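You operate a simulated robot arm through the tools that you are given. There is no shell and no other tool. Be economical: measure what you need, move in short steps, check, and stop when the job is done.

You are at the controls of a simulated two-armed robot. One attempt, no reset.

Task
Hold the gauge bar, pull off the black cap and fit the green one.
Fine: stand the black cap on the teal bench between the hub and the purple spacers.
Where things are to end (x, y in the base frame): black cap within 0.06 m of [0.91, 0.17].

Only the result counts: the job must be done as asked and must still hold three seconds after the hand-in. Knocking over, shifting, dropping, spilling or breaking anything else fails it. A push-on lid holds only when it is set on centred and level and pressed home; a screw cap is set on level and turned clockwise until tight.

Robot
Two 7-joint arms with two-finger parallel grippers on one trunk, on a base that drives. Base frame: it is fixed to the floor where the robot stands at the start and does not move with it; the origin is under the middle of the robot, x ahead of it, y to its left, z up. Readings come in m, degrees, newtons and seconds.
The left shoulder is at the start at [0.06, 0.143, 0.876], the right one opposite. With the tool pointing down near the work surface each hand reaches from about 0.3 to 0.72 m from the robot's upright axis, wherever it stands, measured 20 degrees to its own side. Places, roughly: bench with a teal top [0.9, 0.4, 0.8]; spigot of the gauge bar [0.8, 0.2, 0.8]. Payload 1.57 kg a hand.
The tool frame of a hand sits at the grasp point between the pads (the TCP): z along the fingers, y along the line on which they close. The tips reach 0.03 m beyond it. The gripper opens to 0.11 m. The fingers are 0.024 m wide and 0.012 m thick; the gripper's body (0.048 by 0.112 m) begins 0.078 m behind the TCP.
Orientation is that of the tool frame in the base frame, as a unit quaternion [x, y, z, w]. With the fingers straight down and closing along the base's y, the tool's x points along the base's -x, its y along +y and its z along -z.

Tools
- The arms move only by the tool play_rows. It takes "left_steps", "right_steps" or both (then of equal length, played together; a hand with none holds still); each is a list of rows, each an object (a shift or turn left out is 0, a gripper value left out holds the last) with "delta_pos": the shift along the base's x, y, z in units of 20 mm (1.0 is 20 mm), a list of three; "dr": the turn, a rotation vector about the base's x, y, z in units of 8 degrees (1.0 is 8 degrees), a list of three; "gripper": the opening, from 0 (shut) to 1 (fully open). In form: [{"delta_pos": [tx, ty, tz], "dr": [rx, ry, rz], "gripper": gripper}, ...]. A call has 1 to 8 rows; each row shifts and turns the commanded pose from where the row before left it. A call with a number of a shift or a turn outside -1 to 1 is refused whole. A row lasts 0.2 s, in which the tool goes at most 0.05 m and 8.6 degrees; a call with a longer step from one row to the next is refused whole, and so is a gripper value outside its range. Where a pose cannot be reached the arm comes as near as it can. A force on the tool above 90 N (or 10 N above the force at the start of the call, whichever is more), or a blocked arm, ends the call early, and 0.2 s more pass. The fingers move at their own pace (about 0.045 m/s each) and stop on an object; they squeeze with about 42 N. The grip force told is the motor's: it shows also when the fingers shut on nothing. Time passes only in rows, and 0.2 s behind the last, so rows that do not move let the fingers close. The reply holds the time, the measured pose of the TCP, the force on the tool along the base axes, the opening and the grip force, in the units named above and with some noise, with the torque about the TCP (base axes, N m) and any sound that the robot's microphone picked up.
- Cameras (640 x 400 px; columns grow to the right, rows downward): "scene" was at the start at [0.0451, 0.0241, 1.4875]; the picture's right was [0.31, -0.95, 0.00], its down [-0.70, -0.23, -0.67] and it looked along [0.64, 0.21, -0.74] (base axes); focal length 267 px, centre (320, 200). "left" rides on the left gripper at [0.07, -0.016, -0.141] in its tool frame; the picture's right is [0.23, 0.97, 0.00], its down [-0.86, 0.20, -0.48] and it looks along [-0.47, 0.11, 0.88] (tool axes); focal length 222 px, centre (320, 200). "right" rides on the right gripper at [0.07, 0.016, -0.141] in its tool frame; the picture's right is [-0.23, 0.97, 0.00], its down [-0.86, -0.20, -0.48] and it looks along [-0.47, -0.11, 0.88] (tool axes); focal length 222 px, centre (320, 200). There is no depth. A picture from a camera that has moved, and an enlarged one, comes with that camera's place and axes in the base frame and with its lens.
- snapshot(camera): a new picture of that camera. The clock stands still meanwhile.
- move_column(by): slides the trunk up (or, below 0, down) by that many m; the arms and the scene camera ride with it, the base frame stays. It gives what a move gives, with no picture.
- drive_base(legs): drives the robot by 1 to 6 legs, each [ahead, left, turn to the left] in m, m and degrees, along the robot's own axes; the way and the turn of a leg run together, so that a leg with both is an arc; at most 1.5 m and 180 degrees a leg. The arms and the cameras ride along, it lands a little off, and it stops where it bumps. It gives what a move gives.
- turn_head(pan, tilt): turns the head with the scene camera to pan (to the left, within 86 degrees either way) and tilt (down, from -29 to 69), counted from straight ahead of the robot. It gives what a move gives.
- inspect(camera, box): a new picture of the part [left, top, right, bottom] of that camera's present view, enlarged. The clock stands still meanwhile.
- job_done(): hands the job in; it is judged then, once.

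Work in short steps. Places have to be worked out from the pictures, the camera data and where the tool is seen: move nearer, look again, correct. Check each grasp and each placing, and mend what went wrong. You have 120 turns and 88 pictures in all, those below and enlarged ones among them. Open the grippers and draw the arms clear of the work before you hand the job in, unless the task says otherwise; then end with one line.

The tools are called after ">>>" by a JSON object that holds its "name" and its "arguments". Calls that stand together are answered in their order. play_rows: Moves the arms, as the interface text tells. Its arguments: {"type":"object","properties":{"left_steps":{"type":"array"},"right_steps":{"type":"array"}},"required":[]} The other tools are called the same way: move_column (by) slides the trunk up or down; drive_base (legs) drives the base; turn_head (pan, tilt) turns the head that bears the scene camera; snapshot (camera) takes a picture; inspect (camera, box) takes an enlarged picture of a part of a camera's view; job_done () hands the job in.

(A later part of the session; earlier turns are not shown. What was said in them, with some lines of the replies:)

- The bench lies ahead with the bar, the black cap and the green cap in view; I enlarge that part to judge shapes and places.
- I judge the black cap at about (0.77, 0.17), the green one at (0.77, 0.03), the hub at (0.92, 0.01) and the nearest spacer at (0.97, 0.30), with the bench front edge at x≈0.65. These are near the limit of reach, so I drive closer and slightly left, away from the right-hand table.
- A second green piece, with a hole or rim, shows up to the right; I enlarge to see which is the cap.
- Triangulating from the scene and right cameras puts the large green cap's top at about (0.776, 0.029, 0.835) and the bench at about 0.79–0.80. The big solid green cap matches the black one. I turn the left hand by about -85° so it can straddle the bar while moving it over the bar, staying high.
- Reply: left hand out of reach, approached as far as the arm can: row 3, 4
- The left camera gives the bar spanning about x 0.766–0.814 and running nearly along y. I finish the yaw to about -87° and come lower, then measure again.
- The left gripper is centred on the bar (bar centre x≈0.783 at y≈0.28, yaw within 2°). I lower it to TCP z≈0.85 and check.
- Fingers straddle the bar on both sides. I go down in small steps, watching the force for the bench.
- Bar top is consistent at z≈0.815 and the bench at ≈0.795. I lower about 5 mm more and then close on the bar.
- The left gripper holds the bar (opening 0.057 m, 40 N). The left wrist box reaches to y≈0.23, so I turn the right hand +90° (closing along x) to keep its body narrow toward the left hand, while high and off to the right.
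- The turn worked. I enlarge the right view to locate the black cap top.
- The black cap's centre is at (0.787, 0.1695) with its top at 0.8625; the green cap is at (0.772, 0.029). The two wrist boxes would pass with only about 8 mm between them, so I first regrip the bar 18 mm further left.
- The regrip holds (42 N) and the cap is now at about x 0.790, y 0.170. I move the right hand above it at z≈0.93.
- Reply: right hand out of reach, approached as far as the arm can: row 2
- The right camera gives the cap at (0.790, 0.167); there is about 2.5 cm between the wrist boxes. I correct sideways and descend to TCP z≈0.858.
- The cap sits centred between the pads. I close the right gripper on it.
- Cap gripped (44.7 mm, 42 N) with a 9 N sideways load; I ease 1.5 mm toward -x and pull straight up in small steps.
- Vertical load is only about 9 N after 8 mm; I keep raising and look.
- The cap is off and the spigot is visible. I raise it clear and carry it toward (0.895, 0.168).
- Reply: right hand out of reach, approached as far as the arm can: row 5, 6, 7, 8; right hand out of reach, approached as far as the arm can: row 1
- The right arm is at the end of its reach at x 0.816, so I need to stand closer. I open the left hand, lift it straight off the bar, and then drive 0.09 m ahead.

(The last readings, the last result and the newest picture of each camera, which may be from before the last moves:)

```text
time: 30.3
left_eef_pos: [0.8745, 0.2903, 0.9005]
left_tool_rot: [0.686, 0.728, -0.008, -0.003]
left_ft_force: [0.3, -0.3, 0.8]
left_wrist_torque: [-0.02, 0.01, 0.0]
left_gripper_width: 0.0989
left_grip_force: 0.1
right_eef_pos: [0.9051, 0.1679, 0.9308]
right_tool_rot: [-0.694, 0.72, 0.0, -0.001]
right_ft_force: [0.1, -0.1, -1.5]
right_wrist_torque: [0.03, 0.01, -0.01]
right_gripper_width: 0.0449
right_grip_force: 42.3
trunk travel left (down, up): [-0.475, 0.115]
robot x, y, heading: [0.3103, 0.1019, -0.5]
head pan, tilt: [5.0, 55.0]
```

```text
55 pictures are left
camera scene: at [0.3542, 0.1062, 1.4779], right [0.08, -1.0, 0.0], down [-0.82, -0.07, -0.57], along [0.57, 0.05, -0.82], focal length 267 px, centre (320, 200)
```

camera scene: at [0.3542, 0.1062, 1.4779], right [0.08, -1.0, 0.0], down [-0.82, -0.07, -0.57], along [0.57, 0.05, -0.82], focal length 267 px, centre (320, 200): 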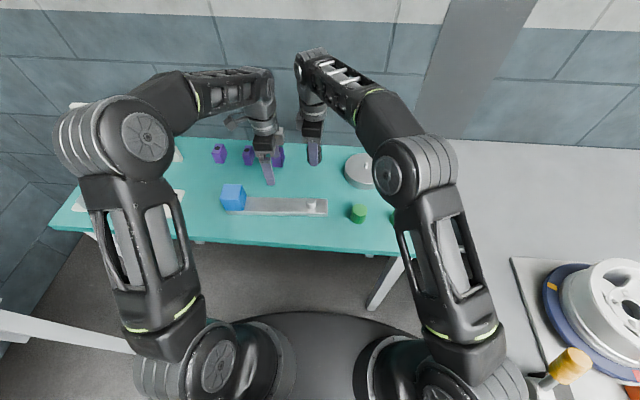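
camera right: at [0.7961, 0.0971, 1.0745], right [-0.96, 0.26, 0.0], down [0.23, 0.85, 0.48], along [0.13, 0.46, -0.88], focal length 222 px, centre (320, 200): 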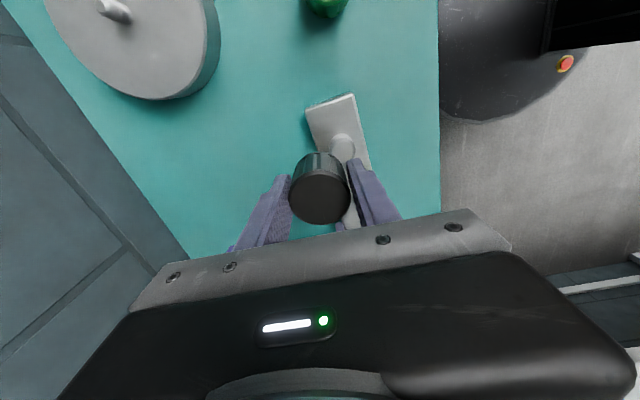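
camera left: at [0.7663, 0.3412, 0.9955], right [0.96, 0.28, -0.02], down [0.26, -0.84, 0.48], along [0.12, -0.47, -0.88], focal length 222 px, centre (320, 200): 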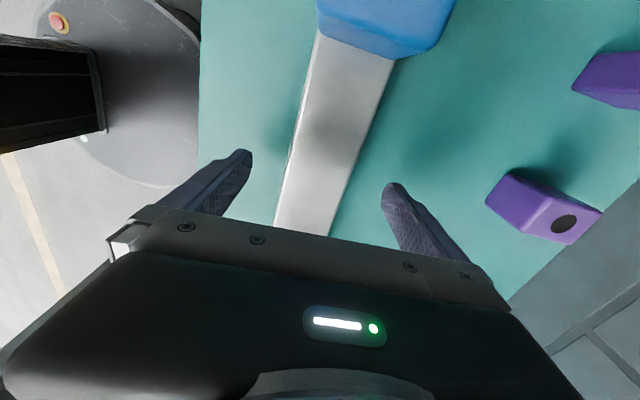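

Both hands are clear and the right hand is right over the target at (0.905, 0.168). I lower the black cap, slowing near the bench.

>>> {"name": "play_rows", "arguments": {"right_steps": [{"delta_pos": [0, 0, -1]}, {"delta_pos": [0, 0, -1]}, {"delta_pos": [0, 0, -1]}, {"delta_pos": [0, 0, -1]}, {"delta_pos": [0, 0, -0.3]}, {"delta_pos": [0, 0, 0]}]}}

>>> {"name": "inspect", "arguments": {"camera": "scene", "box": [200, 120, 400, 240]}}

```text
time: 31.7
left_eef_pos: [0.8734, 0.2884, 0.9018]
left_tool_rot: [0.686, 0.727, -0.01, -0.002]
left_ft_force: [0.1, 1.3, 0.2]
left_wrist_torque: [-0.03, 0.0, 0.02]
left_gripper_width: 0.0991
left_grip_force: 0.0
right_eef_pos: [0.9032, 0.1697, 0.8444]
right_tool_rot: [-0.694, 0.72, 0.0, -0.001]
right_ft_force: [-0.5, -0.4, -0.4]
right_wrist_torque: [0.01, 0.0, 0.02]
right_gripper_width: 0.0446
right_grip_force: 42.1
trunk travel left (down, up): [-0.475, 0.115]
robot x, y, heading: [0.3106, 0.1018, -0.2]
head pan, tilt: [5.0, 55.0]
```

```text
3.20 times, centred on (300, 180) of scene
camera zoom: at [0.3525, 0.1061, 1.478], right [0.08, -1.0, 0.0], down [-0.82, -0.07, -0.57], along [0.57, 0.05, -0.82], focal length 856 px, centre (384, 264)
```

zoom: 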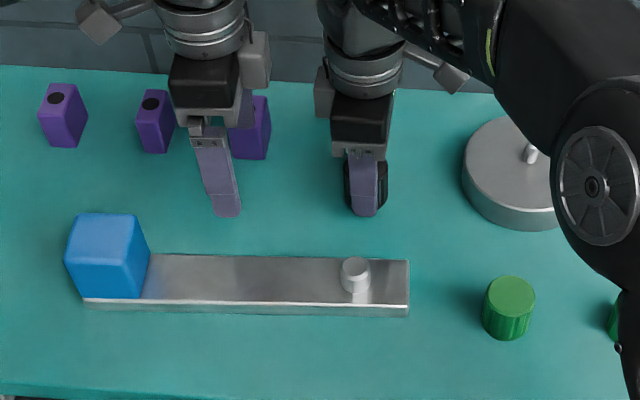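

Now I go down in 1.5 mm steps until contact shows.

>>> {"name": "play_rows", "arguments": {"right_steps": [{"delta_pos": [0, 0, -0.08]}, {"delta_pos": [0, 0, -0.08]}, {"delta_pos": [0, 0, -0.08]}, {"delta_pos": [0, 0, -0.05]}]}}

```text
time: 32.7
left_eef_pos: [0.8732, 0.2885, 0.9022]
left_tool_rot: [0.686, 0.727, -0.009, -0.003]
left_ft_force: [0.0, 0.2, -0.4]
left_wrist_torque: [-0.01, -0.01, -0.03]
left_gripper_width: 0.0989
left_grip_force: 0.1
right_eef_pos: [0.9041, 0.1676, 0.8385]
right_tool_rot: [-0.694, 0.72, 0.0, 0.0]
right_ft_force: [-0.6, -0.2, -0.5]
right_wrist_torque: [0.01, -0.01, 0.03]
right_gripper_width: 0.0449
right_grip_force: 41.7
trunk travel left (down, up): [-0.475, 0.115]
robot x, y, heading: [0.3093, 0.1018, -0.2]
head pan, tilt: [5.0, 55.0]
```

>>> {"name": "play_rows", "arguments": {"right_steps": [{"delta_pos": [0, 0, -0.06]}, {"delta_pos": [0, 0, -0.06]}, {"delta_pos": [0, 0, 0]}]}}

```text
time: 33.5
left_eef_pos: [0.8727, 0.29, 0.9021]
left_tool_rot: [0.686, 0.728, -0.009, -0.002]
left_ft_force: [0.2, 1.0, -0.4]
left_wrist_torque: [0.01, 0.01, -0.03]
left_gripper_width: 0.0993
left_grip_force: 0.0
right_eef_pos: [0.904, 0.1693, 0.839]
right_tool_rot: [-0.694, 0.72, -0.001, 0.002]
right_ft_force: [0.6, 0.1, 12.6]
right_wrist_torque: [0.0, 0.22, 0.01]
right_gripper_width: 0.0451
right_grip_force: 42.1
trunk travel left (down, up): [-0.475, 0.115]
robot x, y, heading: [0.3121, 0.1016, -0.3]
head pan, tilt: [5.0, 55.0]
```

The black cap rests on the bench (12.6 N at TCP z 0.839). I ease off a millimetre, open, and rise straight up.

>>> {"name": "play_rows", "arguments": {"right_steps": [{"delta_pos": [0, 0, 0.06]}, {"gripper": 0.6}, {"gripper": 0.7}, {"gripper": 0.7}, {"gripper": 0.7}, {"delta_pos": [0, 0, 0.3]}, {"delta_pos": [0, 0, 1]}, {"delta_pos": [0, 0, 1]}]}}

>>> {"name": "play_rows", "arguments": {"right_steps": [{"delta_pos": [0, 0, 1]}, {"delta_pos": [0, 0, 1]}, {"delta_pos": [-0.5, -0.5, 0.8]}, {"delta_pos": [-1, -1, 0]}, {"delta_pos": [-1, -1, 0]}, {"delta_pos": [-1, -1, 0]}]}}

>>> {"name": "inspect", "arguments": {"camera": "scene", "box": [200, 120, 400, 240]}}

>>> {"name": "snapshot", "arguments": {"camera": "right"}}

```text
time: 35.3
left_eef_pos: [0.8742, 0.289, 0.9024]
left_tool_rot: [0.686, 0.728, -0.01, -0.003]
left_ft_force: [-0.1, 0.2, -1.0]
left_wrist_torque: [0.05, -0.03, 0.0]
left_gripper_width: 0.0991
left_grip_force: 0.0
right_eef_pos: [0.9033, 0.1687, 0.8842]
right_tool_rot: [-0.694, 0.72, -0.001, 0.0]
right_ft_force: [0.6, 0.2, 0.6]
right_wrist_torque: [0.01, 0.03, 0.0]
right_gripper_width: 0.0771
right_grip_force: 0.0
trunk travel left (down, up): [-0.475, 0.115]
robot x, y, heading: [0.3066, 0.1013, -0.1]
head pan, tilt: [5.0, 55.0]
```

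```text
time: 36.7
left_eef_pos: [0.872, 0.29, 0.9023]
left_tool_rot: [0.686, 0.728, -0.009, -0.004]
left_ft_force: [-0.3, 0.8, 0.0]
left_wrist_torque: [0.04, 0.0, -0.04]
left_gripper_width: 0.0988
left_grip_force: 0.1
right_eef_pos: [0.8351, 0.098, 0.9416]
right_tool_rot: [-0.694, 0.72, 0.0, 0.0]
right_ft_force: [-0.3, -0.6, -0.5]
right_wrist_torque: [-0.01, 0.0, 0.01]
right_gripper_width: 0.0767
right_grip_force: 0.0
trunk travel left (down, up): [-0.475, 0.115]
robot x, y, heading: [0.3093, 0.0997, -0.2]
head pan, tilt: [5.0, 55.0]
```

```text
3.20 times, centred on (300, 180) of scene
camera zoom: at [0.352, 0.1056, 1.478], right [0.08, -1.0, 0.0], down [-0.82, -0.07, -0.57], along [0.57, 0.05, -0.82], focal length 856 px, centre (384, 264)
```

zoom: 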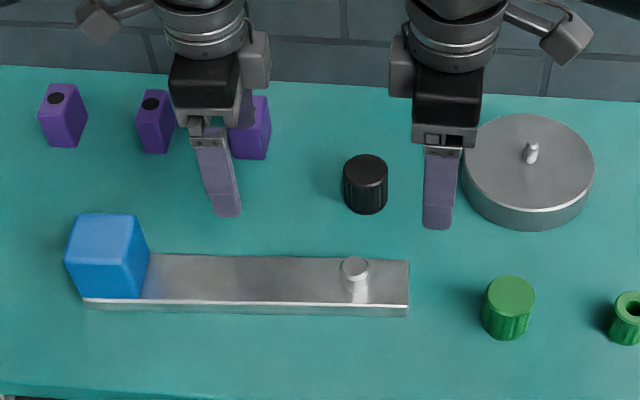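

```text
52 pictures are left
camera right: at [0.8162, 0.0273, 1.0843], right [-0.96, 0.26, 0.0], down [0.23, 0.85, 0.48], along [0.13, 0.46, -0.88], focal length 222 px, centre (320, 200)
```

right: 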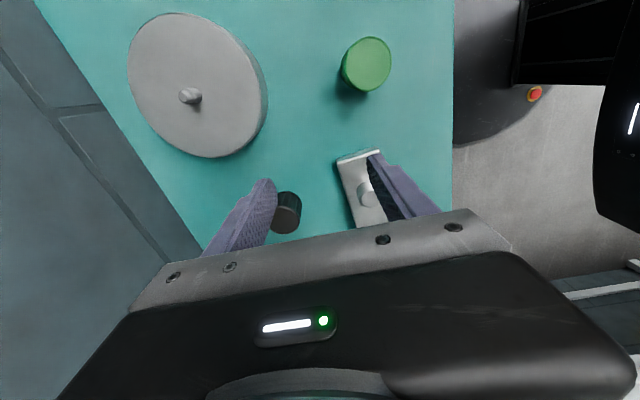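

The black cap stands upright at (0.904, 0.169). I bring the left hand back over the bar at x≈0.784 and the right hand over the green cap.

>>> {"name": "play_rows", "arguments": {"left_steps": [{"delta_pos": [-0.9, 0, 0]}, {"delta_pos": [-0.9, 0, 0]}, {"delta_pos": [-0.9, 0, 0]}, {"delta_pos": [-0.9, 0, 0]}, {"delta_pos": [-0.83, 0.05, 0]}, {"delta_pos": [0, 0, 0]}], "right_steps": [{"delta_pos": [-0.6, -0.7, 0]}, {"delta_pos": [-0.6, -0.7, 0]}, {"delta_pos": [-0.6, -0.7, 0]}, {"delta_pos": [-0.6, -0.7, 0]}, {"delta_pos": [-0.7, -0.65, 0], "gripper": 0.9}, {"delta_pos": [0, 0, 0]}]}}

>>> {"name": "snapshot", "arguments": {"camera": "left"}}

>>> {"name": "snapshot", "arguments": {"camera": "right"}}

>>> {"name": "inspect", "arguments": {"camera": "scene", "box": [200, 120, 400, 240]}}

```text
time: 38.1
left_eef_pos: [0.7847, 0.291, 0.9003]
left_tool_rot: [0.686, 0.728, -0.009, -0.003]
left_ft_force: [-0.1, 0.2, -0.7]
left_wrist_torque: [0.01, -0.03, 0.01]
left_gripper_width: 0.0987
left_grip_force: 0.0
right_eef_pos: [0.7717, 0.0286, 0.9408]
right_tool_rot: [-0.694, 0.72, 0.0, -0.001]
right_ft_force: [0.0, -1.4, -0.2]
right_wrist_torque: [0.01, 0.0, -0.01]
right_gripper_width: 0.0987
right_grip_force: 0.0
trunk travel left (down, up): [-0.475, 0.115]
robot x, y, heading: [0.3088, 0.1007, -0.1]
head pan, tilt: [5.0, 55.0]
```

```text
51 pictures are left
camera left: at [0.769, 0.3594, 1.0426], right [0.96, 0.28, -0.02], down [0.26, -0.84, 0.48], along [0.12, -0.47, -0.88], focal length 222 px, centre (320, 200)
```

left: 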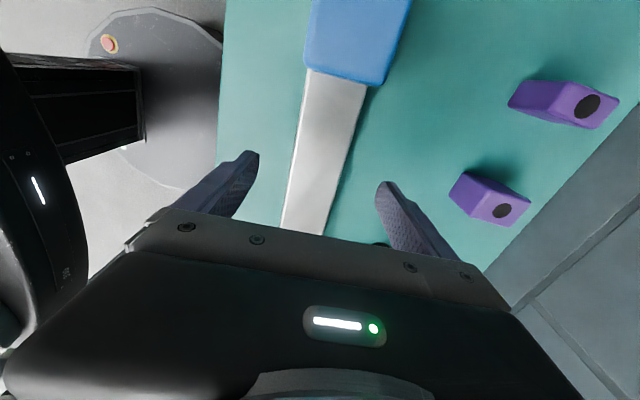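

```text
50 pictures are left
camera right: at [0.7544, -0.0415, 1.084], right [-0.96, 0.26, 0.0], down [0.23, 0.85, 0.48], along [0.13, 0.46, -0.88], focal length 222 px, centre (320, 200)
```

right: 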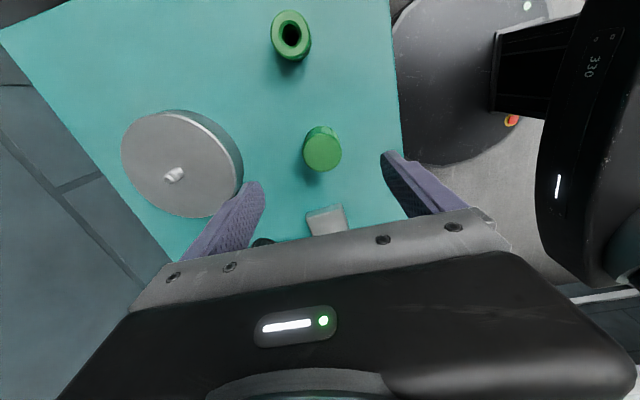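

```text
3.20 times, centred on (300, 180) of scene
camera zoom: at [0.3527, 0.1061, 1.4779], right [0.08, -1.0, 0.0], down [-0.82, -0.07, -0.57], along [0.57, 0.05, -0.82], focal length 856 px, centre (384, 264)
```

zoom: 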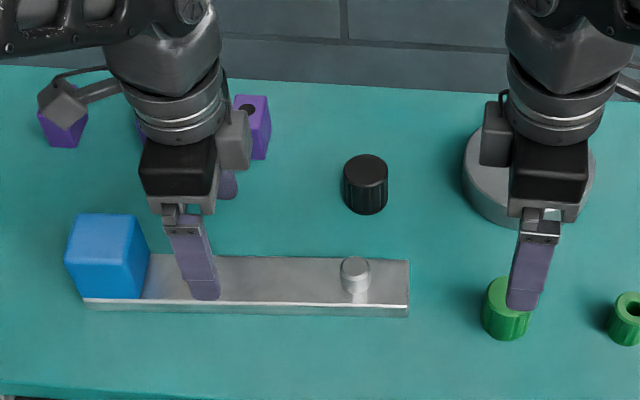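

Both hands are aligned (green cap measured at (0.771, 0.0285)). I lower both: left to the bar, right around the green cap.

>>> {"name": "play_rows", "arguments": {"left_steps": [{"delta_pos": [0, 0, -1]}, {"delta_pos": [0, 0, -1]}, {"delta_pos": [0, 0, -1]}, {"delta_pos": [0, 0, -0.2]}, {"delta_pos": [0, 0, -0.2]}, {"delta_pos": [0, 0, 0]}], "right_steps": [{"delta_pos": [0, 0, -1]}, {"delta_pos": [0, 0, -1]}, {"delta_pos": [0, 0, -1]}, {"delta_pos": [0, 0, -1]}, {"delta_pos": [0, 0, -0.9]}, {"delta_pos": [0, 0, -0.15]}]}}

>>> {"name": "snapshot", "arguments": {"camera": "right"}}

>>> {"name": "inspect", "arguments": {"camera": "scene", "box": [200, 120, 400, 240]}}

```text
time: 39.5
left_eef_pos: [0.7852, 0.2897, 0.8342]
left_tool_rot: [0.686, 0.728, -0.009, -0.004]
left_ft_force: [-0.8, -0.4, -0.3]
left_wrist_torque: [-0.03, -0.01, -0.01]
left_gripper_width: 0.0989
left_grip_force: 0.0
right_eef_pos: [0.7714, 0.0279, 0.8391]
right_tool_rot: [-0.694, 0.72, 0.0, 0.001]
right_ft_force: [0.0, -0.3, 0.8]
right_wrist_torque: [0.0, -0.01, 0.0]
right_gripper_width: 0.0991
right_grip_force: 0.0
trunk travel left (down, up): [-0.475, 0.115]
robot x, y, heading: [0.3103, 0.1023, 0.0]
head pan, tilt: [5.0, 55.0]
```

```text
48 pictures are left
camera right: at [0.7534, -0.0412, 0.9819], right [-0.96, 0.26, 0.0], down [0.23, 0.85, 0.48], along [0.13, 0.46, -0.88], focal length 222 px, centre (320, 200)
```

right: 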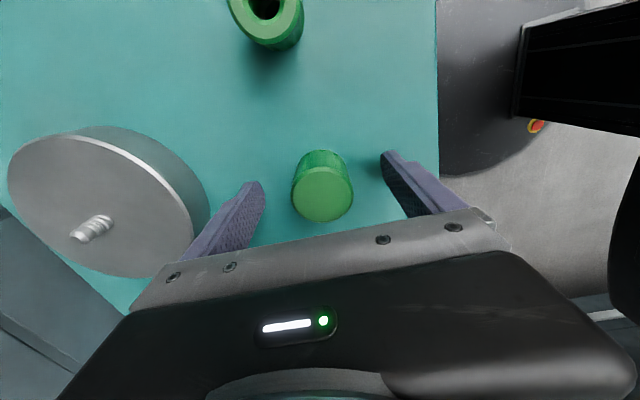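

```text
3.20 times, centred on (300, 180) of scene
camera zoom: at [0.3524, 0.1061, 1.478], right [0.08, -1.0, 0.0], down [-0.82, -0.07, -0.57], along [0.57, 0.05, -0.82], focal length 856 px, centre (384, 264)
```

zoom: 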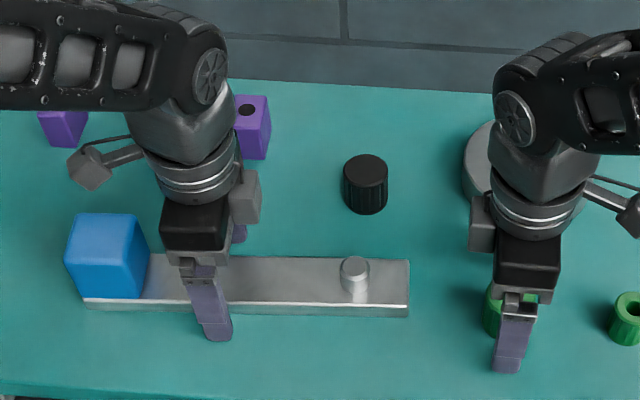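

Both straddle correctly. I close both grippers.

>>> {"name": "play_rows", "arguments": {"left_steps": [{"gripper": 0.7}, {"gripper": 0.6}, {"gripper": 0.55}, {"gripper": 0.5}, {"gripper": 0.45}, {"gripper": 0.0}, {"gripper": 0.0}, {"gripper": 0.0}], "right_steps": [{"gripper": 0.7}, {"gripper": 0.6}, {"gripper": 0.5}, {"gripper": 0.45}, {"gripper": 0.4}, {"gripper": 0.0}, {"gripper": 0.0}, {"gripper": 0.0}]}}

```text
time: 41.3
left_eef_pos: [0.785, 0.291, 0.8329]
left_tool_rot: [0.685, 0.728, -0.009, -0.003]
left_ft_force: [-0.4, 0.0, -0.3]
left_wrist_torque: [0.07, -0.06, 0.1]
left_gripper_width: 0.0559
left_grip_force: 42.0
right_eef_pos: [0.7714, 0.0279, 0.8401]
right_tool_rot: [-0.694, 0.72, 0.0, 0.0]
right_ft_force: [0.2, 0.6, 0.8]
right_wrist_torque: [0.01, 0.07, 0.03]
right_gripper_width: 0.0454
right_grip_force: 42.0
trunk travel left (down, up): [-0.475, 0.115]
robot x, y, heading: [0.3118, 0.1009, -0.3]
head pan, tilt: [5.0, 55.0]
```

Both gripped. I lift the green cap and move it partway to the spigot, keeping the spigot in the right camera's view for measurement.

>>> {"name": "play_rows", "arguments": {"right_steps": [{"delta_pos": [0, 0, 0.3]}, {"delta_pos": [0, 0, 1]}, {"delta_pos": [0, 0, 1]}, {"delta_pos": [0, 0, 1]}, {"delta_pos": [0, 0.8, 1]}, {"delta_pos": [0, 0.8, 0]}, {"delta_pos": [0, 0.8, 0]}, {"delta_pos": [0, 0, 0]}]}}

>>> {"name": "inspect", "arguments": {"camera": "right", "box": [240, 120, 400, 240]}}

>>> {"name": "inspect", "arguments": {"camera": "scene", "box": [260, 150, 360, 225]}}

```text
time: 43.1
left_eef_pos: [0.7839, 0.291, 0.8345]
left_tool_rot: [0.685, 0.728, -0.01, -0.002]
left_ft_force: [-1.2, 0.2, 1.4]
left_wrist_torque: [0.0, -0.14, 0.01]
left_gripper_width: 0.0556
left_grip_force: 42.3
right_eef_pos: [0.7727, 0.0765, 0.9264]
right_tool_rot: [-0.693, 0.721, 0.0, 0.0]
right_ft_force: [0.4, -0.3, -1.0]
right_wrist_torque: [0.01, 0.01, -0.02]
right_gripper_width: 0.0451
right_grip_force: 42.3
trunk travel left (down, up): [-0.475, 0.115]
robot x, y, heading: [0.3082, 0.0982, 0.2]
head pan, tilt: [5.0, 55.0]
```

```text
3.33 times, centred on (320, 180) of right
camera zoom: at [0.7535, 0.0064, 1.0686], right [-0.96, 0.26, 0.0], down [0.23, 0.85, 0.48], along [0.13, 0.46, -0.88], focal length 740 px, centre (320, 267)
```

zoom: 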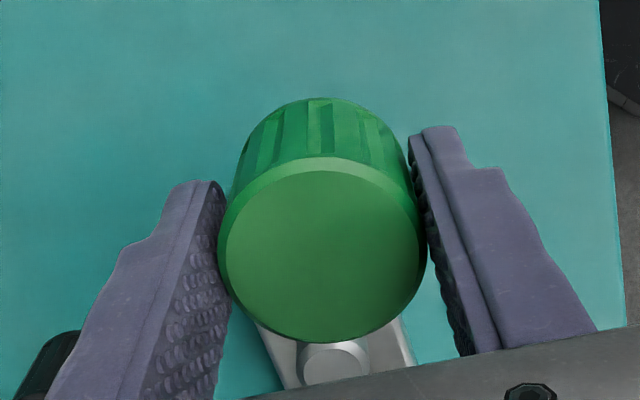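

```text
5.33 times, centred on (310, 188) of scene
camera zoom: at [0.3522, 0.1061, 1.478], right [0.08, -1.0, 0.0], down [-0.82, -0.07, -0.57], along [0.57, 0.05, -0.82], focal length 1426 px, centre (373, 267)
```

zoom: 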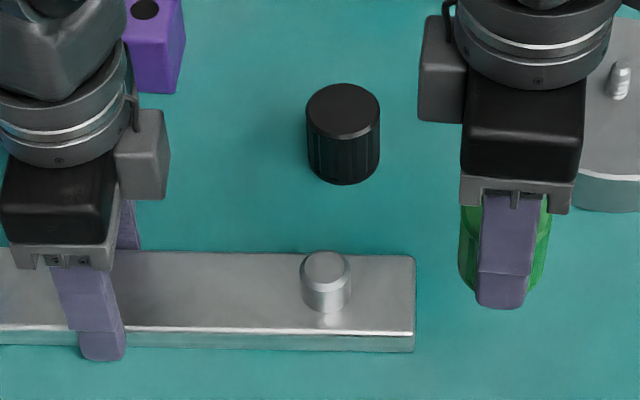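

The spigot top measures at about (0.7895, 0.168, 0.847) and the green cap sits ~1 mm +y of the TCP. I move to TCP (0.7895, 0.167) above the spigot.

>>> {"name": "play_rows", "arguments": {"right_steps": [{"delta_pos": [0.17, 0.9, 0]}, {"delta_pos": [0.17, 0.9, 0]}, {"delta_pos": [0.17, 0.9, 0]}, {"delta_pos": [0.17, 0.9, 0]}, {"delta_pos": [0.16, 0.92, 0]}, {"delta_pos": [0, 0, 0]}]}}

>>> {"name": "inspect", "arguments": {"camera": "scene", "box": [260, 150, 360, 225]}}

>>> {"name": "snapshot", "arguments": {"camera": "left"}}

>>> {"name": "inspect", "arguments": {"camera": "right", "box": [240, 120, 400, 240]}}

```text
time: 44.5
left_eef_pos: [0.7848, 0.2897, 0.8345]
left_tool_rot: [0.686, 0.728, -0.009, -0.003]
left_ft_force: [-1.0, -0.5, 1.1]
left_wrist_torque: [-0.04, -0.19, 0.02]
left_gripper_width: 0.0556
left_grip_force: 42.4
right_eef_pos: [0.7891, 0.1689, 0.925]
right_tool_rot: [-0.693, 0.721, 0.0, 0.0]
right_ft_force: [0.3, 0.2, -1.0]
right_wrist_torque: [0.0, 0.01, -0.01]
right_gripper_width: 0.0451
right_grip_force: 41.8
trunk travel left (down, up): [-0.475, 0.115]
robot x, y, heading: [0.3087, 0.1012, -0.3]
head pan, tilt: [5.0, 55.0]
```

```text
5.33 times, centred on (310, 188) of scene
camera zoom: at [0.3522, 0.1061, 1.478], right [0.08, -1.0, 0.0], down [-0.82, -0.07, -0.57], along [0.57, 0.05, -0.82], focal length 1426 px, centre (373, 267)
```

zoom: 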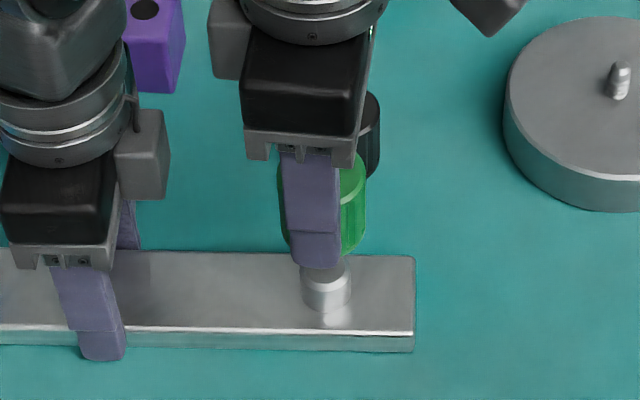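

```text
43 pictures are left
camera left: at [0.7686, 0.3595, 0.976], right [0.96, 0.28, -0.02], down [0.26, -0.84, 0.48], along [0.12, -0.47, -0.88], focal length 222 px, centre (320, 200)
```

left: 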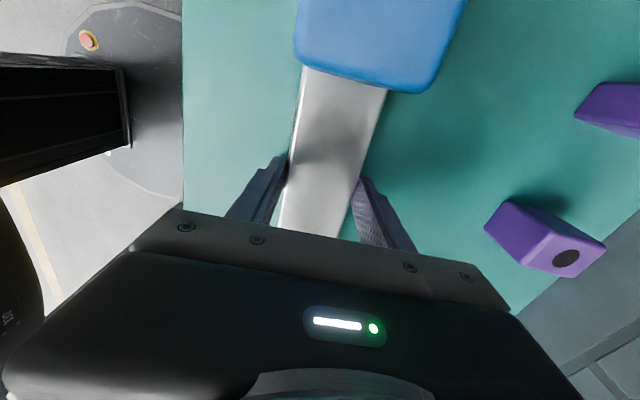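

```text
3.33 times, centred on (320, 180) of right
camera zoom: at [0.7703, 0.098, 1.0683], right [-0.96, 0.26, 0.0], down [0.23, 0.85, 0.48], along [0.13, 0.46, -0.88], focal length 740 px, centre (320, 267)
```

zoom: 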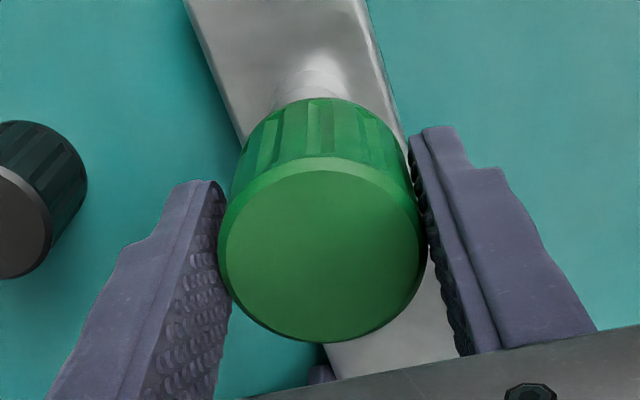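

Sideways (y) alignment looks within 1 mm. I zoom in on the spigot behind the cap to check x.

>>> {"name": "inspect", "arguments": {"camera": "right", "box": [290, 120, 350, 160]}}

>>> {"name": "inspect", "arguments": {"camera": "scene", "box": [295, 170, 335, 210]}}

```text
10.00 times, centred on (320, 140) of right
camera zoom: at [0.7703, 0.098, 1.0683], right [-0.96, 0.26, 0.0], down [0.23, 0.85, 0.48], along [0.13, 0.46, -0.88], focal length 2221 px, centre (320, 800)
```

zoom: 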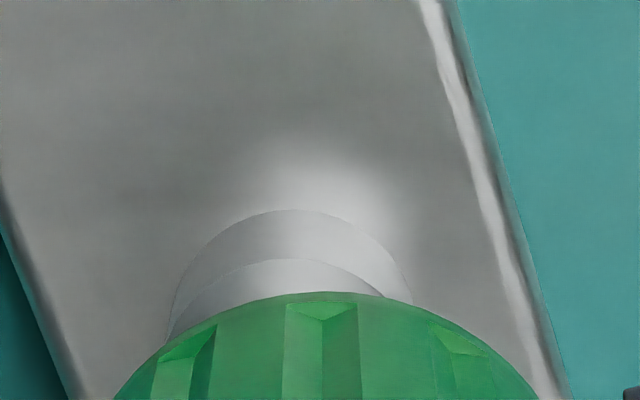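

```text
10.00 times, centred on (315, 190) of scene
camera zoom: at [0.3522, 0.1061, 1.478], right [0.08, -1.0, 0.0], down [-0.82, -0.07, -0.57], along [0.57, 0.05, -0.82], focal length 2674 px, centre (370, 300)
```

zoom: 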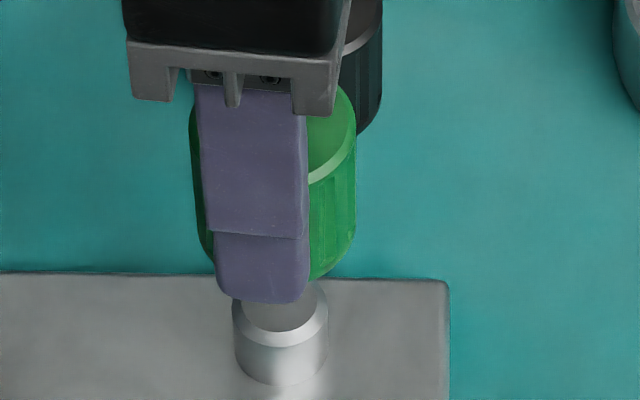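

Both cameras agree the spigot is about 3.5 mm further in +x (and ~0.7 mm in +y) than the cap. I correct that and come down to just above the spigot top.

>>> {"name": "play_rows", "arguments": {"right_steps": [{"delta_pos": [0.17, 0.035, -0.5]}, {"delta_pos": [0, 0, -0.6]}, {"delta_pos": [0, 0, -0.5]}, {"delta_pos": [0, 0, 0]}, {"delta_pos": [0, 0, 0]}]}}

>>> {"name": "inspect", "arguments": {"camera": "right", "box": [280, 120, 360, 170]}}

>>> {"name": "inspect", "arguments": {"camera": "scene", "box": [295, 170, 335, 210]}}

```text
time: 45.7
left_eef_pos: [0.7851, 0.2903, 0.8343]
left_tool_rot: [0.686, 0.728, -0.01, -0.003]
left_ft_force: [-1.0, -0.5, 2.5]
left_wrist_torque: [-0.01, -0.2, 0.0]
left_gripper_width: 0.056
left_grip_force: 42.0
right_eef_pos: [0.7902, 0.1672, 0.8928]
right_tool_rot: [-0.694, 0.72, 0.0, 0.0]
right_ft_force: [0.1, -0.8, -0.4]
right_wrist_torque: [-0.03, 0.04, 0.02]
right_gripper_width: 0.0455
right_grip_force: 41.7
trunk travel left (down, up): [-0.475, 0.115]
robot x, y, heading: [0.3103, 0.0986, -0.0]
head pan, tilt: [5.0, 55.0]
```

```text
8.00 times, centred on (320, 145) of right
camera zoom: at [0.7734, 0.0982, 1.0356], right [-0.96, 0.26, 0.0], down [0.23, 0.85, 0.48], along [0.13, 0.46, -0.88], focal length 1777 px, centre (320, 640)
```

zoom: 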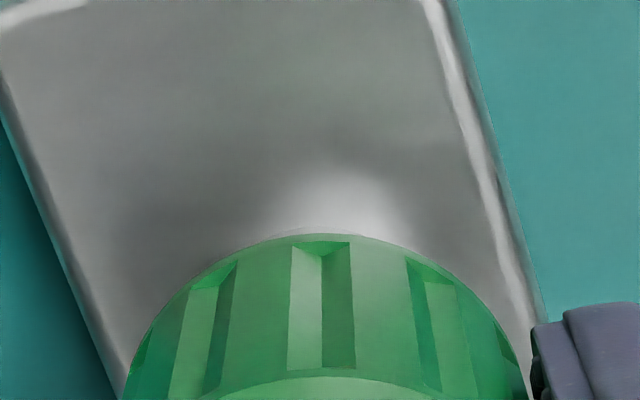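

```text
10.00 times, centred on (315, 190) of scene
camera zoom: at [0.3522, 0.106, 1.478], right [0.08, -1.0, 0.0], down [-0.82, -0.07, -0.57], along [0.57, 0.05, -0.82], focal length 2674 px, centre (370, 300)
```

zoom: 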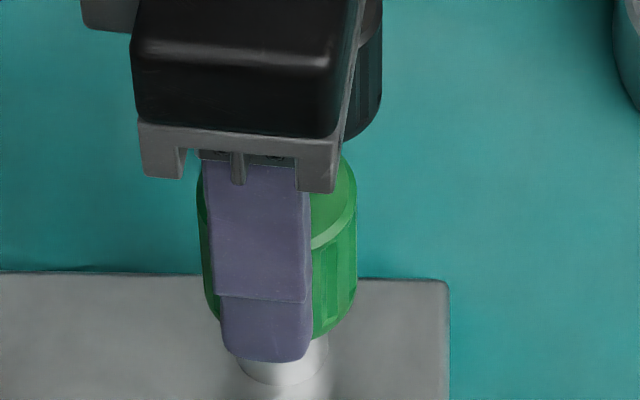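

Cap and spigot now agree within ~0.5 mm in both axes. I descend in 2 mm steps, reading forces.

>>> {"name": "play_rows", "arguments": {"right_steps": [{"delta_pos": [0, 0, -0.15]}, {"delta_pos": [0, 0, -0.1]}, {"delta_pos": [0, 0, -0.1]}, {"delta_pos": [0, 0, -0.1]}, {"delta_pos": [0, 0, 0]}]}}

```text
time: 46.9
left_eef_pos: [0.7849, 0.2902, 0.8342]
left_tool_rot: [0.686, 0.728, -0.009, -0.004]
left_ft_force: [-0.3, 0.2, 2.8]
left_wrist_torque: [0.05, -0.26, 0.06]
left_gripper_width: 0.0558
left_grip_force: 42.0
right_eef_pos: [0.7926, 0.1689, 0.8842]
right_tool_rot: [-0.694, 0.72, 0.001, 0.0]
right_ft_force: [-0.6, 0.2, -0.7]
right_wrist_torque: [0.0, 0.01, 0.0]
right_gripper_width: 0.045
right_grip_force: 42.0
trunk travel left (down, up): [-0.475, 0.115]
robot x, y, heading: [0.3082, 0.1022, -0.3]
head pan, tilt: [5.0, 55.0]
```

No contact yet at TCP 0.884; I continue down.

>>> {"name": "play_rows", "arguments": {"right_steps": [{"delta_pos": [0, 0, -0.1]}, {"delta_pos": [0, 0, -0.1]}, {"delta_pos": [0, 0, -0.1]}, {"delta_pos": [0, 0, 0]}]}}

```text
time: 47.9
left_eef_pos: [0.7848, 0.2902, 0.8337]
left_tool_rot: [0.686, 0.728, -0.008, -0.002]
left_ft_force: [-0.5, -0.8, 3.0]
left_wrist_torque: [0.02, -0.23, 0.07]
left_gripper_width: 0.056
left_grip_force: 42.3
right_eef_pos: [0.7921, 0.168, 0.8787]
right_tool_rot: [-0.694, 0.72, 0.0, 0.0]
right_ft_force: [-0.2, 0.5, -0.8]
right_wrist_torque: [0.0, -0.02, 0.0]
right_gripper_width: 0.0453
right_grip_force: 42.6
trunk travel left (down, up): [-0.475, 0.115]
robot x, y, heading: [0.3104, 0.1012, -0.3]
head pan, tilt: [5.0, 55.0]
```

>>> {"name": "play_rows", "arguments": {"right_steps": [{"delta_pos": [0, 0, -0.1]}, {"delta_pos": [0, 0, -0.1]}, {"delta_pos": [0, 0, -0.1]}, {"delta_pos": [0, 0, 0]}]}}

```text
time: 48.9
left_eef_pos: [0.7856, 0.2896, 0.8342]
left_tool_rot: [0.686, 0.728, -0.008, -0.002]
left_ft_force: [0.8, 0.0, 3.8]
left_wrist_torque: [-0.01, -0.23, 0.05]
left_gripper_width: 0.0559
left_grip_force: 42.2
right_eef_pos: [0.7926, 0.1682, 0.8725]
right_tool_rot: [-0.694, 0.72, 0.0, 0.001]
right_ft_force: [-0.9, -0.8, -0.8]
right_wrist_torque: [0.04, -0.02, -0.03]
right_gripper_width: 0.0453
right_grip_force: 41.8
trunk travel left (down, up): [-0.475, 0.115]
robot x, y, heading: [0.3119, 0.1004, -0.1]
head pan, tilt: [5.0, 55.0]
```

Still free at 0.8725, so the cap is already around the spigot. I continue to the press.

>>> {"name": "play_rows", "arguments": {"right_steps": [{"delta_pos": [0, 0, -0.1]}, {"delta_pos": [0, 0, -0.1]}, {"delta_pos": [0, 0, -0.1]}, {"delta_pos": [0, 0, 0]}]}}

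```text
time: 49.9
left_eef_pos: [0.7843, 0.2898, 0.8342]
left_tool_rot: [0.686, 0.728, -0.009, -0.003]
left_ft_force: [0.0, -1.5, -0.5]
left_wrist_torque: [0.34, -0.82, 0.08]
left_gripper_width: 0.056
left_grip_force: 42.3
right_eef_pos: [0.7925, 0.167, 0.8667]
right_tool_rot: [-0.695, 0.719, 0.0, 0.001]
right_ft_force: [3.1, 3.2, 7.3]
right_wrist_torque: [0.03, 0.23, -0.08]
right_gripper_width: 0.0452
right_grip_force: 41.9
trunk travel left (down, up): [-0.475, 0.115]
robot x, y, heading: [0.3132, 0.1035, -0.1]
head pan, tilt: [5.0, 55.0]
```

Contact at 0.867 with 7 N and small side loads; I nudge 0.4 mm with the side force and press on.

>>> {"name": "play_rows", "arguments": {"right_steps": [{"delta_pos": [0.02, 0.02, -0.06]}, {"delta_pos": [0, 0, -0.08]}, {"delta_pos": [0, 0, -0.08]}, {"delta_pos": [0, 0, 0]}]}}

```text
time: 50.9
left_eef_pos: [0.7838, 0.2898, 0.8345]
left_tool_rot: [0.685, 0.728, -0.009, -0.003]
left_ft_force: [-0.1, -3.3, 1.2]
left_wrist_torque: [-0.03, -0.87, -0.06]
left_gripper_width: 0.0559
left_grip_force: 42.1
right_eef_pos: [0.7918, 0.1691, 0.8628]
right_tool_rot: [-0.694, 0.72, 0.0, 0.002]
right_ft_force: [4.3, 6.4, 8.0]
right_wrist_torque: [0.21, 0.17, -0.07]
right_gripper_width: 0.0453
right_grip_force: 41.8
trunk travel left (down, up): [-0.475, 0.115]
robot x, y, heading: [0.3087, 0.097, -0.1]
head pan, tilt: [5.0, 55.0]
```

Moving down with little vertical load; I ease 0.5 mm to +x/+y and keep pressing.

>>> {"name": "play_rows", "arguments": {"right_steps": [{"delta_pos": [0.02, 0.03, -0.08]}, {"delta_pos": [0, 0, -0.08]}, {"delta_pos": [0, 0, -0.08]}, {"delta_pos": [0, 0, 0]}]}}

>>> {"name": "inspect", "arguments": {"camera": "scene", "box": [280, 160, 350, 215]}}

```text
time: 51.9
left_eef_pos: [0.7852, 0.2912, 0.8335]
left_tool_rot: [0.685, 0.728, -0.007, -0.003]
left_ft_force: [8.5, -2.1, -11.2]
left_wrist_torque: [0.1, -0.88, 0.79]
left_gripper_width: 0.0559
left_grip_force: 42.0
right_eef_pos: [0.7924, 0.1689, 0.8592]
right_tool_rot: [-0.694, 0.72, 0.0, 0.001]
right_ft_force: [-6.0, -1.7, 37.3]
right_wrist_torque: [-0.33, 0.57, -0.04]
right_gripper_width: 0.0454
right_grip_force: 42.2
trunk travel left (down, up): [-0.475, 0.115]
robot x, y, heading: [0.3102, 0.1017, -0.3]
head pan, tilt: [5.0, 55.0]
```

```text
7.27 times, centred on (315, 188) of scene
camera zoom: at [0.351, 0.1056, 1.4782], right [0.08, -1.0, 0.0], down [-0.82, -0.07, -0.57], along [0.57, 0.05, -0.82], focal length 1945 px, centre (356, 291)
```

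zoom: 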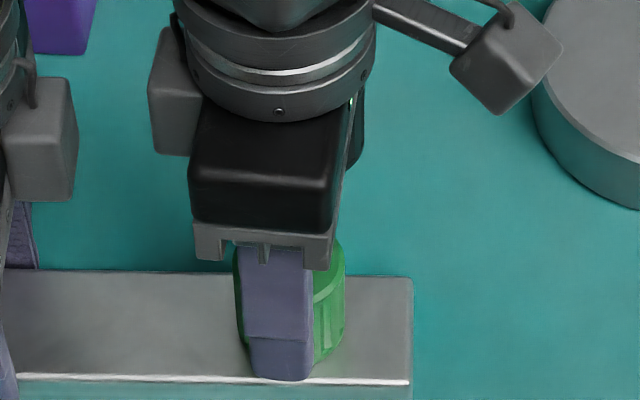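

Vertical force jumped to 37 N at 0.859, where the cap should be bottomed. I press a little more to be sure it is home.

>>> {"name": "play_rows", "arguments": {"right_steps": [{"delta_pos": [-0.02, 0, -0.06]}, {"delta_pos": [0, 0, -0.06]}, {"delta_pos": [0, 0, 0]}]}}

```text
time: 52.7
left_eef_pos: [0.7838, 0.2913, 0.8336]
left_tool_rot: [0.686, 0.728, -0.009, -0.005]
left_ft_force: [6.2, -4.3, -12.9]
left_wrist_torque: [0.37, -0.56, 0.95]
left_gripper_width: 0.0556
left_grip_force: 41.7
right_eef_pos: [0.7913, 0.1696, 0.8561]
right_tool_rot: [-0.694, 0.72, 0.0, 0.002]
right_ft_force: [-5.8, 0.5, 38.1]
right_wrist_torque: [-0.12, 0.64, -0.15]
right_gripper_width: 0.0453
right_grip_force: 41.9
trunk travel left (down, up): [-0.475, 0.115]
robot x, y, heading: [0.3083, 0.1041, -0.1]
head pan, tilt: [5.0, 55.0]
```

The force stays at 38 N while the hand moved 3 mm: the pads are probably slipping on a seated cap. I release, rise, and check the cap's height and level.

>>> {"name": "play_rows", "arguments": {"right_steps": [{"delta_pos": [0, 0, 0.1]}, {"gripper": 0.6}, {"gripper": 0.7}, {"gripper": 0.8}, {"gripper": 0.8}, {"delta_pos": [0, 0, 0.5]}, {"delta_pos": [0, 0, 1]}, {"delta_pos": [0, 0, 1]}]}}

>>> {"name": "play_rows", "arguments": {"right_steps": [{"delta_pos": [0, -0.5, 1], "gripper": 0.3}, {"delta_pos": [0, -1, 0], "gripper": 0.0}, {"delta_pos": [0, -1, 0]}, {"delta_pos": [0, 0, 0]}]}}

>>> {"name": "inspect", "arguments": {"camera": "scene", "box": [280, 160, 350, 215]}}

>>> {"name": "inspect", "arguments": {"camera": "right", "box": [240, 140, 400, 240]}}

```text
time: 54.5
left_eef_pos: [0.7841, 0.2915, 0.8346]
left_tool_rot: [0.686, 0.728, -0.008, -0.002]
left_ft_force: [0.8, 2.2, 3.2]
left_wrist_torque: [0.49, -0.27, -0.05]
left_gripper_width: 0.0558
left_grip_force: 42.2
right_eef_pos: [0.7911, 0.169, 0.9069]
right_tool_rot: [-0.694, 0.72, -0.001, 0.001]
right_ft_force: [0.3, -0.3, 0.3]
right_wrist_torque: [-0.01, -0.02, 0.0]
right_gripper_width: 0.0879
right_grip_force: 0.2
trunk travel left (down, up): [-0.475, 0.115]
robot x, y, heading: [0.3073, 0.1005, -0.4]
head pan, tilt: [5.0, 55.0]
```

```text
time: 55.5
left_eef_pos: [0.7844, 0.2902, 0.8339]
left_tool_rot: [0.686, 0.727, -0.01, -0.003]
left_ft_force: [1.0, 1.3, 3.6]
left_wrist_torque: [0.25, -0.29, 0.24]
left_gripper_width: 0.0556
left_grip_force: 41.3
right_eef_pos: [0.7919, 0.1187, 0.9274]
right_tool_rot: [-0.694, 0.72, 0.0, 0.0]
right_ft_force: [0.5, -0.1, 0.7]
right_wrist_torque: [0.03, -0.03, -0.02]
right_gripper_width: 0.0018
right_grip_force: 0.5
trunk travel left (down, up): [-0.475, 0.115]
robot x, y, heading: [0.3112, 0.0992, -0.3]
head pan, tilt: [5.0, 55.0]
```

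```text
7.27 times, centred on (315, 188) of scene
camera zoom: at [0.3521, 0.1061, 1.478], right [0.08, -1.0, 0.0], down [-0.82, -0.07, -0.57], along [0.57, 0.05, -0.82], focal length 1945 px, centre (356, 291)
```

zoom: 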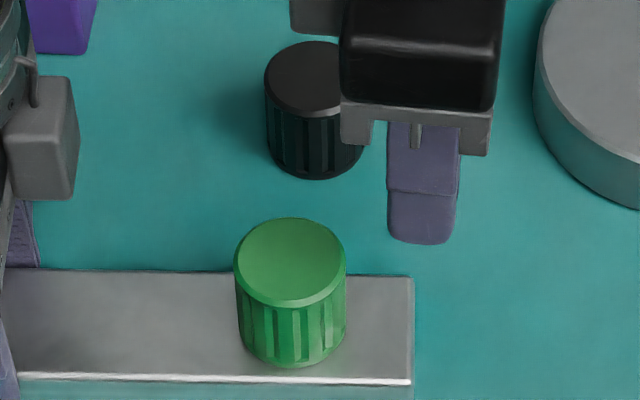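

```text
4.00 times, centred on (320, 190) of right
camera zoom: at [0.7734, 0.0486, 1.0705], right [-0.96, 0.26, 0.0], down [0.23, 0.85, 0.48], along [0.13, 0.46, -0.88], focal length 888 px, centre (320, 240)
```

zoom: 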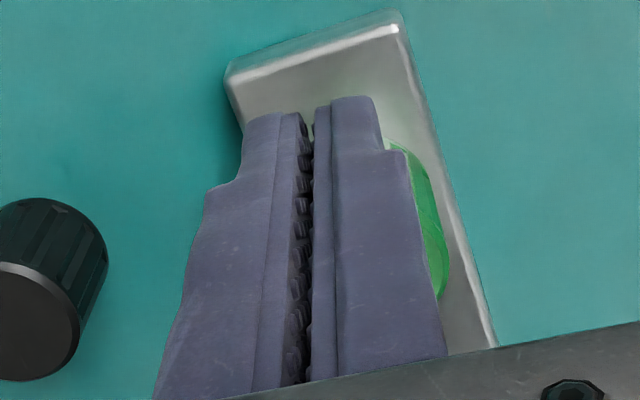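

The cap looks level and close to the bar. I press its centre from above with closed fingers, which also gives me its exact height by touch.

>>> {"name": "play_rows", "arguments": {"right_steps": [{"delta_pos": [0, 0.85, 0]}, {"delta_pos": [0, 0.85, 0]}, {"delta_pos": [0, 0.8, 0]}, {"delta_pos": [0, 0, -0.7]}, {"delta_pos": [0, 0, -0.5]}, {"delta_pos": [0, 0, -0.2]}, {"delta_pos": [0, 0, -0.1]}, {"delta_pos": [0, 0, 0]}]}}

```text
time: 57.3
left_eef_pos: [0.7854, 0.2893, 0.834]
left_tool_rot: [0.686, 0.727, -0.009, -0.002]
left_ft_force: [-0.5, -1.3, 3.8]
left_wrist_torque: [-0.21, -0.25, 0.0]
left_gripper_width: 0.0556
left_grip_force: 42.0
right_eef_pos: [0.7916, 0.1688, 0.8958]
right_tool_rot: [-0.694, 0.72, 0.001, 0.001]
right_ft_force: [-0.5, 0.5, -0.2]
right_wrist_torque: [-0.04, -0.02, -0.01]
right_gripper_width: 0.0001
right_grip_force: 20.7
trunk travel left (down, up): [-0.475, 0.115]
robot x, y, heading: [0.3118, 0.1012, -0.4]
head pan, tilt: [5.0, 55.0]
```

>>> {"name": "play_rows", "arguments": {"right_steps": [{"delta_pos": [0, 0, -0.1]}, {"delta_pos": [0, 0, -0.05]}, {"delta_pos": [0, 0, -0.05]}, {"delta_pos": [0, 0, 0]}]}}

```text
time: 58.3
left_eef_pos: [0.7837, 0.2911, 0.8346]
left_tool_rot: [0.685, 0.728, -0.008, -0.003]
left_ft_force: [10.2, -1.3, -14.6]
left_wrist_torque: [0.07, -0.68, 0.8]
left_gripper_width: 0.0555
left_grip_force: 41.8
right_eef_pos: [0.7924, 0.1694, 0.8958]
right_tool_rot: [-0.694, 0.72, 0.0, 0.003]
right_ft_force: [-7.0, -6.2, 41.6]
right_wrist_torque: [-0.27, 0.21, 0.29]
right_gripper_width: 0.0
right_grip_force: 20.9
trunk travel left (down, up): [-0.475, 0.115]
robot x, y, heading: [0.3126, 0.0986, -0.2]
head pan, tilt: [5.0, 55.0]
```

Solid contact: 42 N with no movement at a height matching a seated cap. I press to a higher force to confirm it does not sink any further.

>>> {"name": "play_rows", "arguments": {"right_steps": [{"delta_pos": [0.03, 0.03, -0.06]}, {"delta_pos": [0, 0, -0.06]}, {"delta_pos": [0, 0, 0]}]}}

```text
time: 59.1
left_eef_pos: [0.7834, 0.2894, 0.8351]
left_tool_rot: [0.685, 0.728, -0.008, -0.003]
left_ft_force: [15.5, 2.1, -25.2]
left_wrist_torque: [0.34, -0.51, 0.92]
left_gripper_width: 0.056
left_grip_force: 41.5
right_eef_pos: [0.7914, 0.1691, 0.8948]
right_tool_rot: [-0.693, 0.721, 0.0, 0.004]
right_ft_force: [-16.8, -12.4, 69.7]
right_wrist_torque: [-0.49, 0.5, 0.44]
right_gripper_width: 0.0003
right_grip_force: 21.2
trunk travel left (down, up): [-0.475, 0.115]
robot x, y, heading: [0.3128, 0.0979, -0.1]
head pan, tilt: [5.0, 55.0]
```

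It is rigid at 70 N, so the cap is home. I lift off vertically and look at it from clear.

>>> {"name": "play_rows", "arguments": {"right_steps": [{"delta_pos": [-0.03, -0.03, 0.12]}, {"delta_pos": [0, 0, 0.5]}, {"delta_pos": [0, 0, 1]}, {"delta_pos": [0, 0, 1]}, {"delta_pos": [0, -1, 0.5]}, {"delta_pos": [0, -1, 0]}, {"delta_pos": [0, -1, 0]}, {"delta_pos": [0, -1, 0], "gripper": 0.8}]}}

>>> {"name": "inspect", "arguments": {"camera": "scene", "box": [280, 160, 350, 215]}}

>>> {"name": "inspect", "arguments": {"camera": "right", "box": [240, 140, 400, 240]}}

```text
time: 60.9
left_eef_pos: [0.7858, 0.2893, 0.8346]
left_tool_rot: [0.686, 0.728, -0.01, -0.002]
left_ft_force: [-1.9, -1.0, 9.8]
left_wrist_torque: [0.32, -0.39, 0.1]
left_gripper_width: 0.0555
left_grip_force: 42.1
right_eef_pos: [0.7911, 0.0878, 0.9537]
right_tool_rot: [-0.693, 0.721, 0.0, 0.001]
right_ft_force: [-0.2, -0.5, 0.6]
right_wrist_torque: [0.02, 0.0, -0.02]
right_gripper_width: 0.0319
right_grip_force: 0.1
trunk travel left (down, up): [-0.475, 0.115]
robot x, y, heading: [0.3079, 0.1021, -0.4]
head pan, tilt: [5.0, 55.0]
```

```text
7.27 times, centred on (315, 188) of scene
camera zoom: at [0.3514, 0.1057, 1.4781], right [0.08, -1.0, 0.0], down [-0.82, -0.07, -0.57], along [0.57, 0.05, -0.82], focal length 1945 px, centre (356, 291)
```

zoom: 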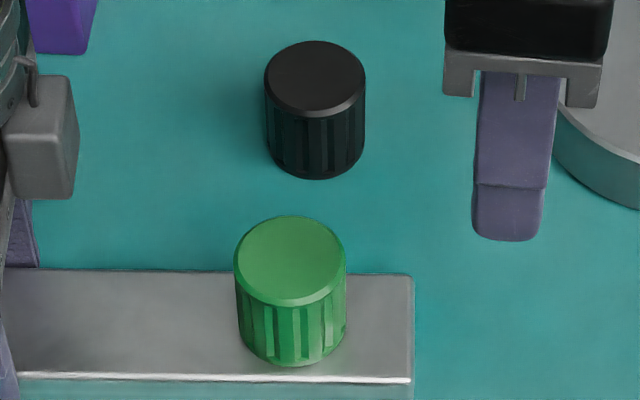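

```text
4.00 times, centred on (320, 190) of right
camera zoom: at [0.773, 0.0176, 1.0965], right [-0.96, 0.26, 0.0], down [0.23, 0.85, 0.48], along [0.13, 0.46, -0.88], focal length 888 px, centre (320, 240)
```

zoom: 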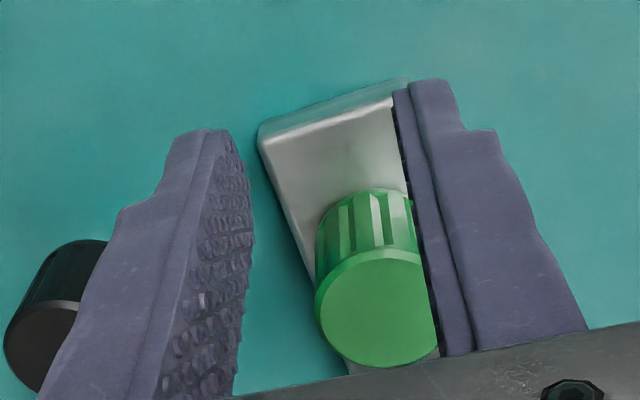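

The green cap is fully seated and level. Now I open the left hand and lift it straight off, and raise the right hand away.

>>> {"name": "play_rows", "arguments": {"left_steps": [{"gripper": 0.7}, {"gripper": 0.9}, {"gripper": 0.9}, {"gripper": 0.9}, {"delta_pos": [0, 0, 0.5]}, {"delta_pos": [0, 0, 1]}, {"delta_pos": [0, 0, 1]}, {"delta_pos": [0, 0, 1]}], "right_steps": [{"delta_pos": [0, -0.3, 0.5]}, {"delta_pos": [0, 0, 0.5]}, {"delta_pos": [0, 0, 0.5]}, {"delta_pos": [0, 0, 0.5]}, {"delta_pos": [-0.5, -0.3, 0.5]}, {"delta_pos": [-0.5, -0.3, 0]}, {"delta_pos": [-0.5, -0.3, 0]}, {"delta_pos": [-0.5, -0.3, 0]}]}}

>>> {"name": "play_rows", "arguments": {"left_steps": [{"delta_pos": [0, 0, 1]}, {"delta_pos": [0, 0, 1]}, {"delta_pos": [-0.7, 0.5, 0.5]}, {"delta_pos": [-0.7, 0.5, 0]}, {"delta_pos": [-0.7, 0.5, 0]}, {"delta_pos": [0, 0, 0]}]}}

>>> {"name": "inspect", "arguments": {"camera": "scene", "box": [60, 100, 420, 280]}}

>>> {"name": "inspect", "arguments": {"camera": "scene", "box": [200, 120, 400, 240]}}

```text
time: 62.7
left_eef_pos: [0.7848, 0.2892, 0.9034]
left_tool_rot: [0.686, 0.728, -0.009, -0.002]
left_ft_force: [0.1, 0.0, -0.2]
left_wrist_torque: [0.03, -0.02, 0.0]
left_gripper_width: 0.0988
left_grip_force: 0.0
right_eef_pos: [0.7528, 0.059, 1.0024]
right_tool_rot: [-0.694, 0.72, 0.001, 0.0]
right_ft_force: [0.1, 0.5, 0.5]
right_wrist_torque: [0.01, -0.03, 0.02]
right_gripper_width: 0.0879
right_grip_force: 0.1
trunk travel left (down, up): [-0.475, 0.115]
robot x, y, heading: [0.3123, 0.1015, -0.0]
head pan, tilt: [5.0, 55.0]
```

```text
time: 64.1
left_eef_pos: [0.7415, 0.3194, 0.9538]
left_tool_rot: [0.686, 0.727, -0.009, -0.002]
left_ft_force: [0.4, -0.9, -0.2]
left_wrist_torque: [-0.01, 0.03, 0.04]
left_gripper_width: 0.099
left_grip_force: 0.0
right_eef_pos: [0.7521, 0.0583, 1.0036]
right_tool_rot: [-0.694, 0.72, 0.001, 0.0]
right_ft_force: [0.3, 0.2, 0.5]
right_wrist_torque: [0.01, -0.05, 0.0]
right_gripper_width: 0.088
right_grip_force: 0.0
trunk travel left (down, up): [-0.475, 0.115]
robot x, y, heading: [0.3132, 0.0972, 0.1]
head pan, tilt: [5.0, 55.0]
```

```text
1.78 times, centred on (240, 190) of scene
camera zoom: at [0.3525, 0.106, 1.478], right [0.08, -1.0, 0.0], down [-0.82, -0.07, -0.57], along [0.57, 0.05, -0.82], focal length 475 px, centre (462, 218)
```

zoom: 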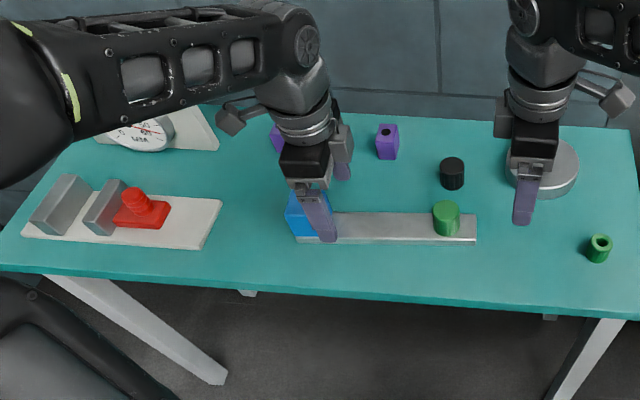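

```text
3.20 times, centred on (300, 180) of scene
camera zoom: at [0.3525, 0.106, 1.478], right [0.08, -1.0, 0.0], down [-0.82, -0.07, -0.57], along [0.57, 0.05, -0.82], focal length 856 px, centre (384, 264)
```

zoom: 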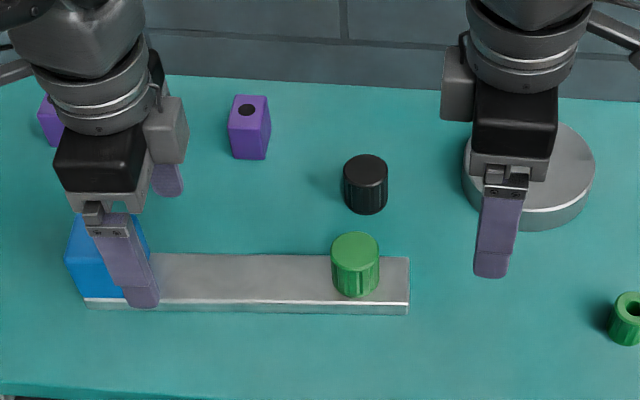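

The green cap is seated, the black cap stands at its place, nothing else has moved and both hands are open and clear. I hand the job in.

>>> {"name": "job_done", "arguments": {}}

```text
The job is handed in.
```

The green cap is pressed home on the gauge bar's spigot, and the black cap stands on the teal bench at about (0.904, 0.169), between the hub and the purple spacers. Both grippers are open and clear, and the job is handed in.
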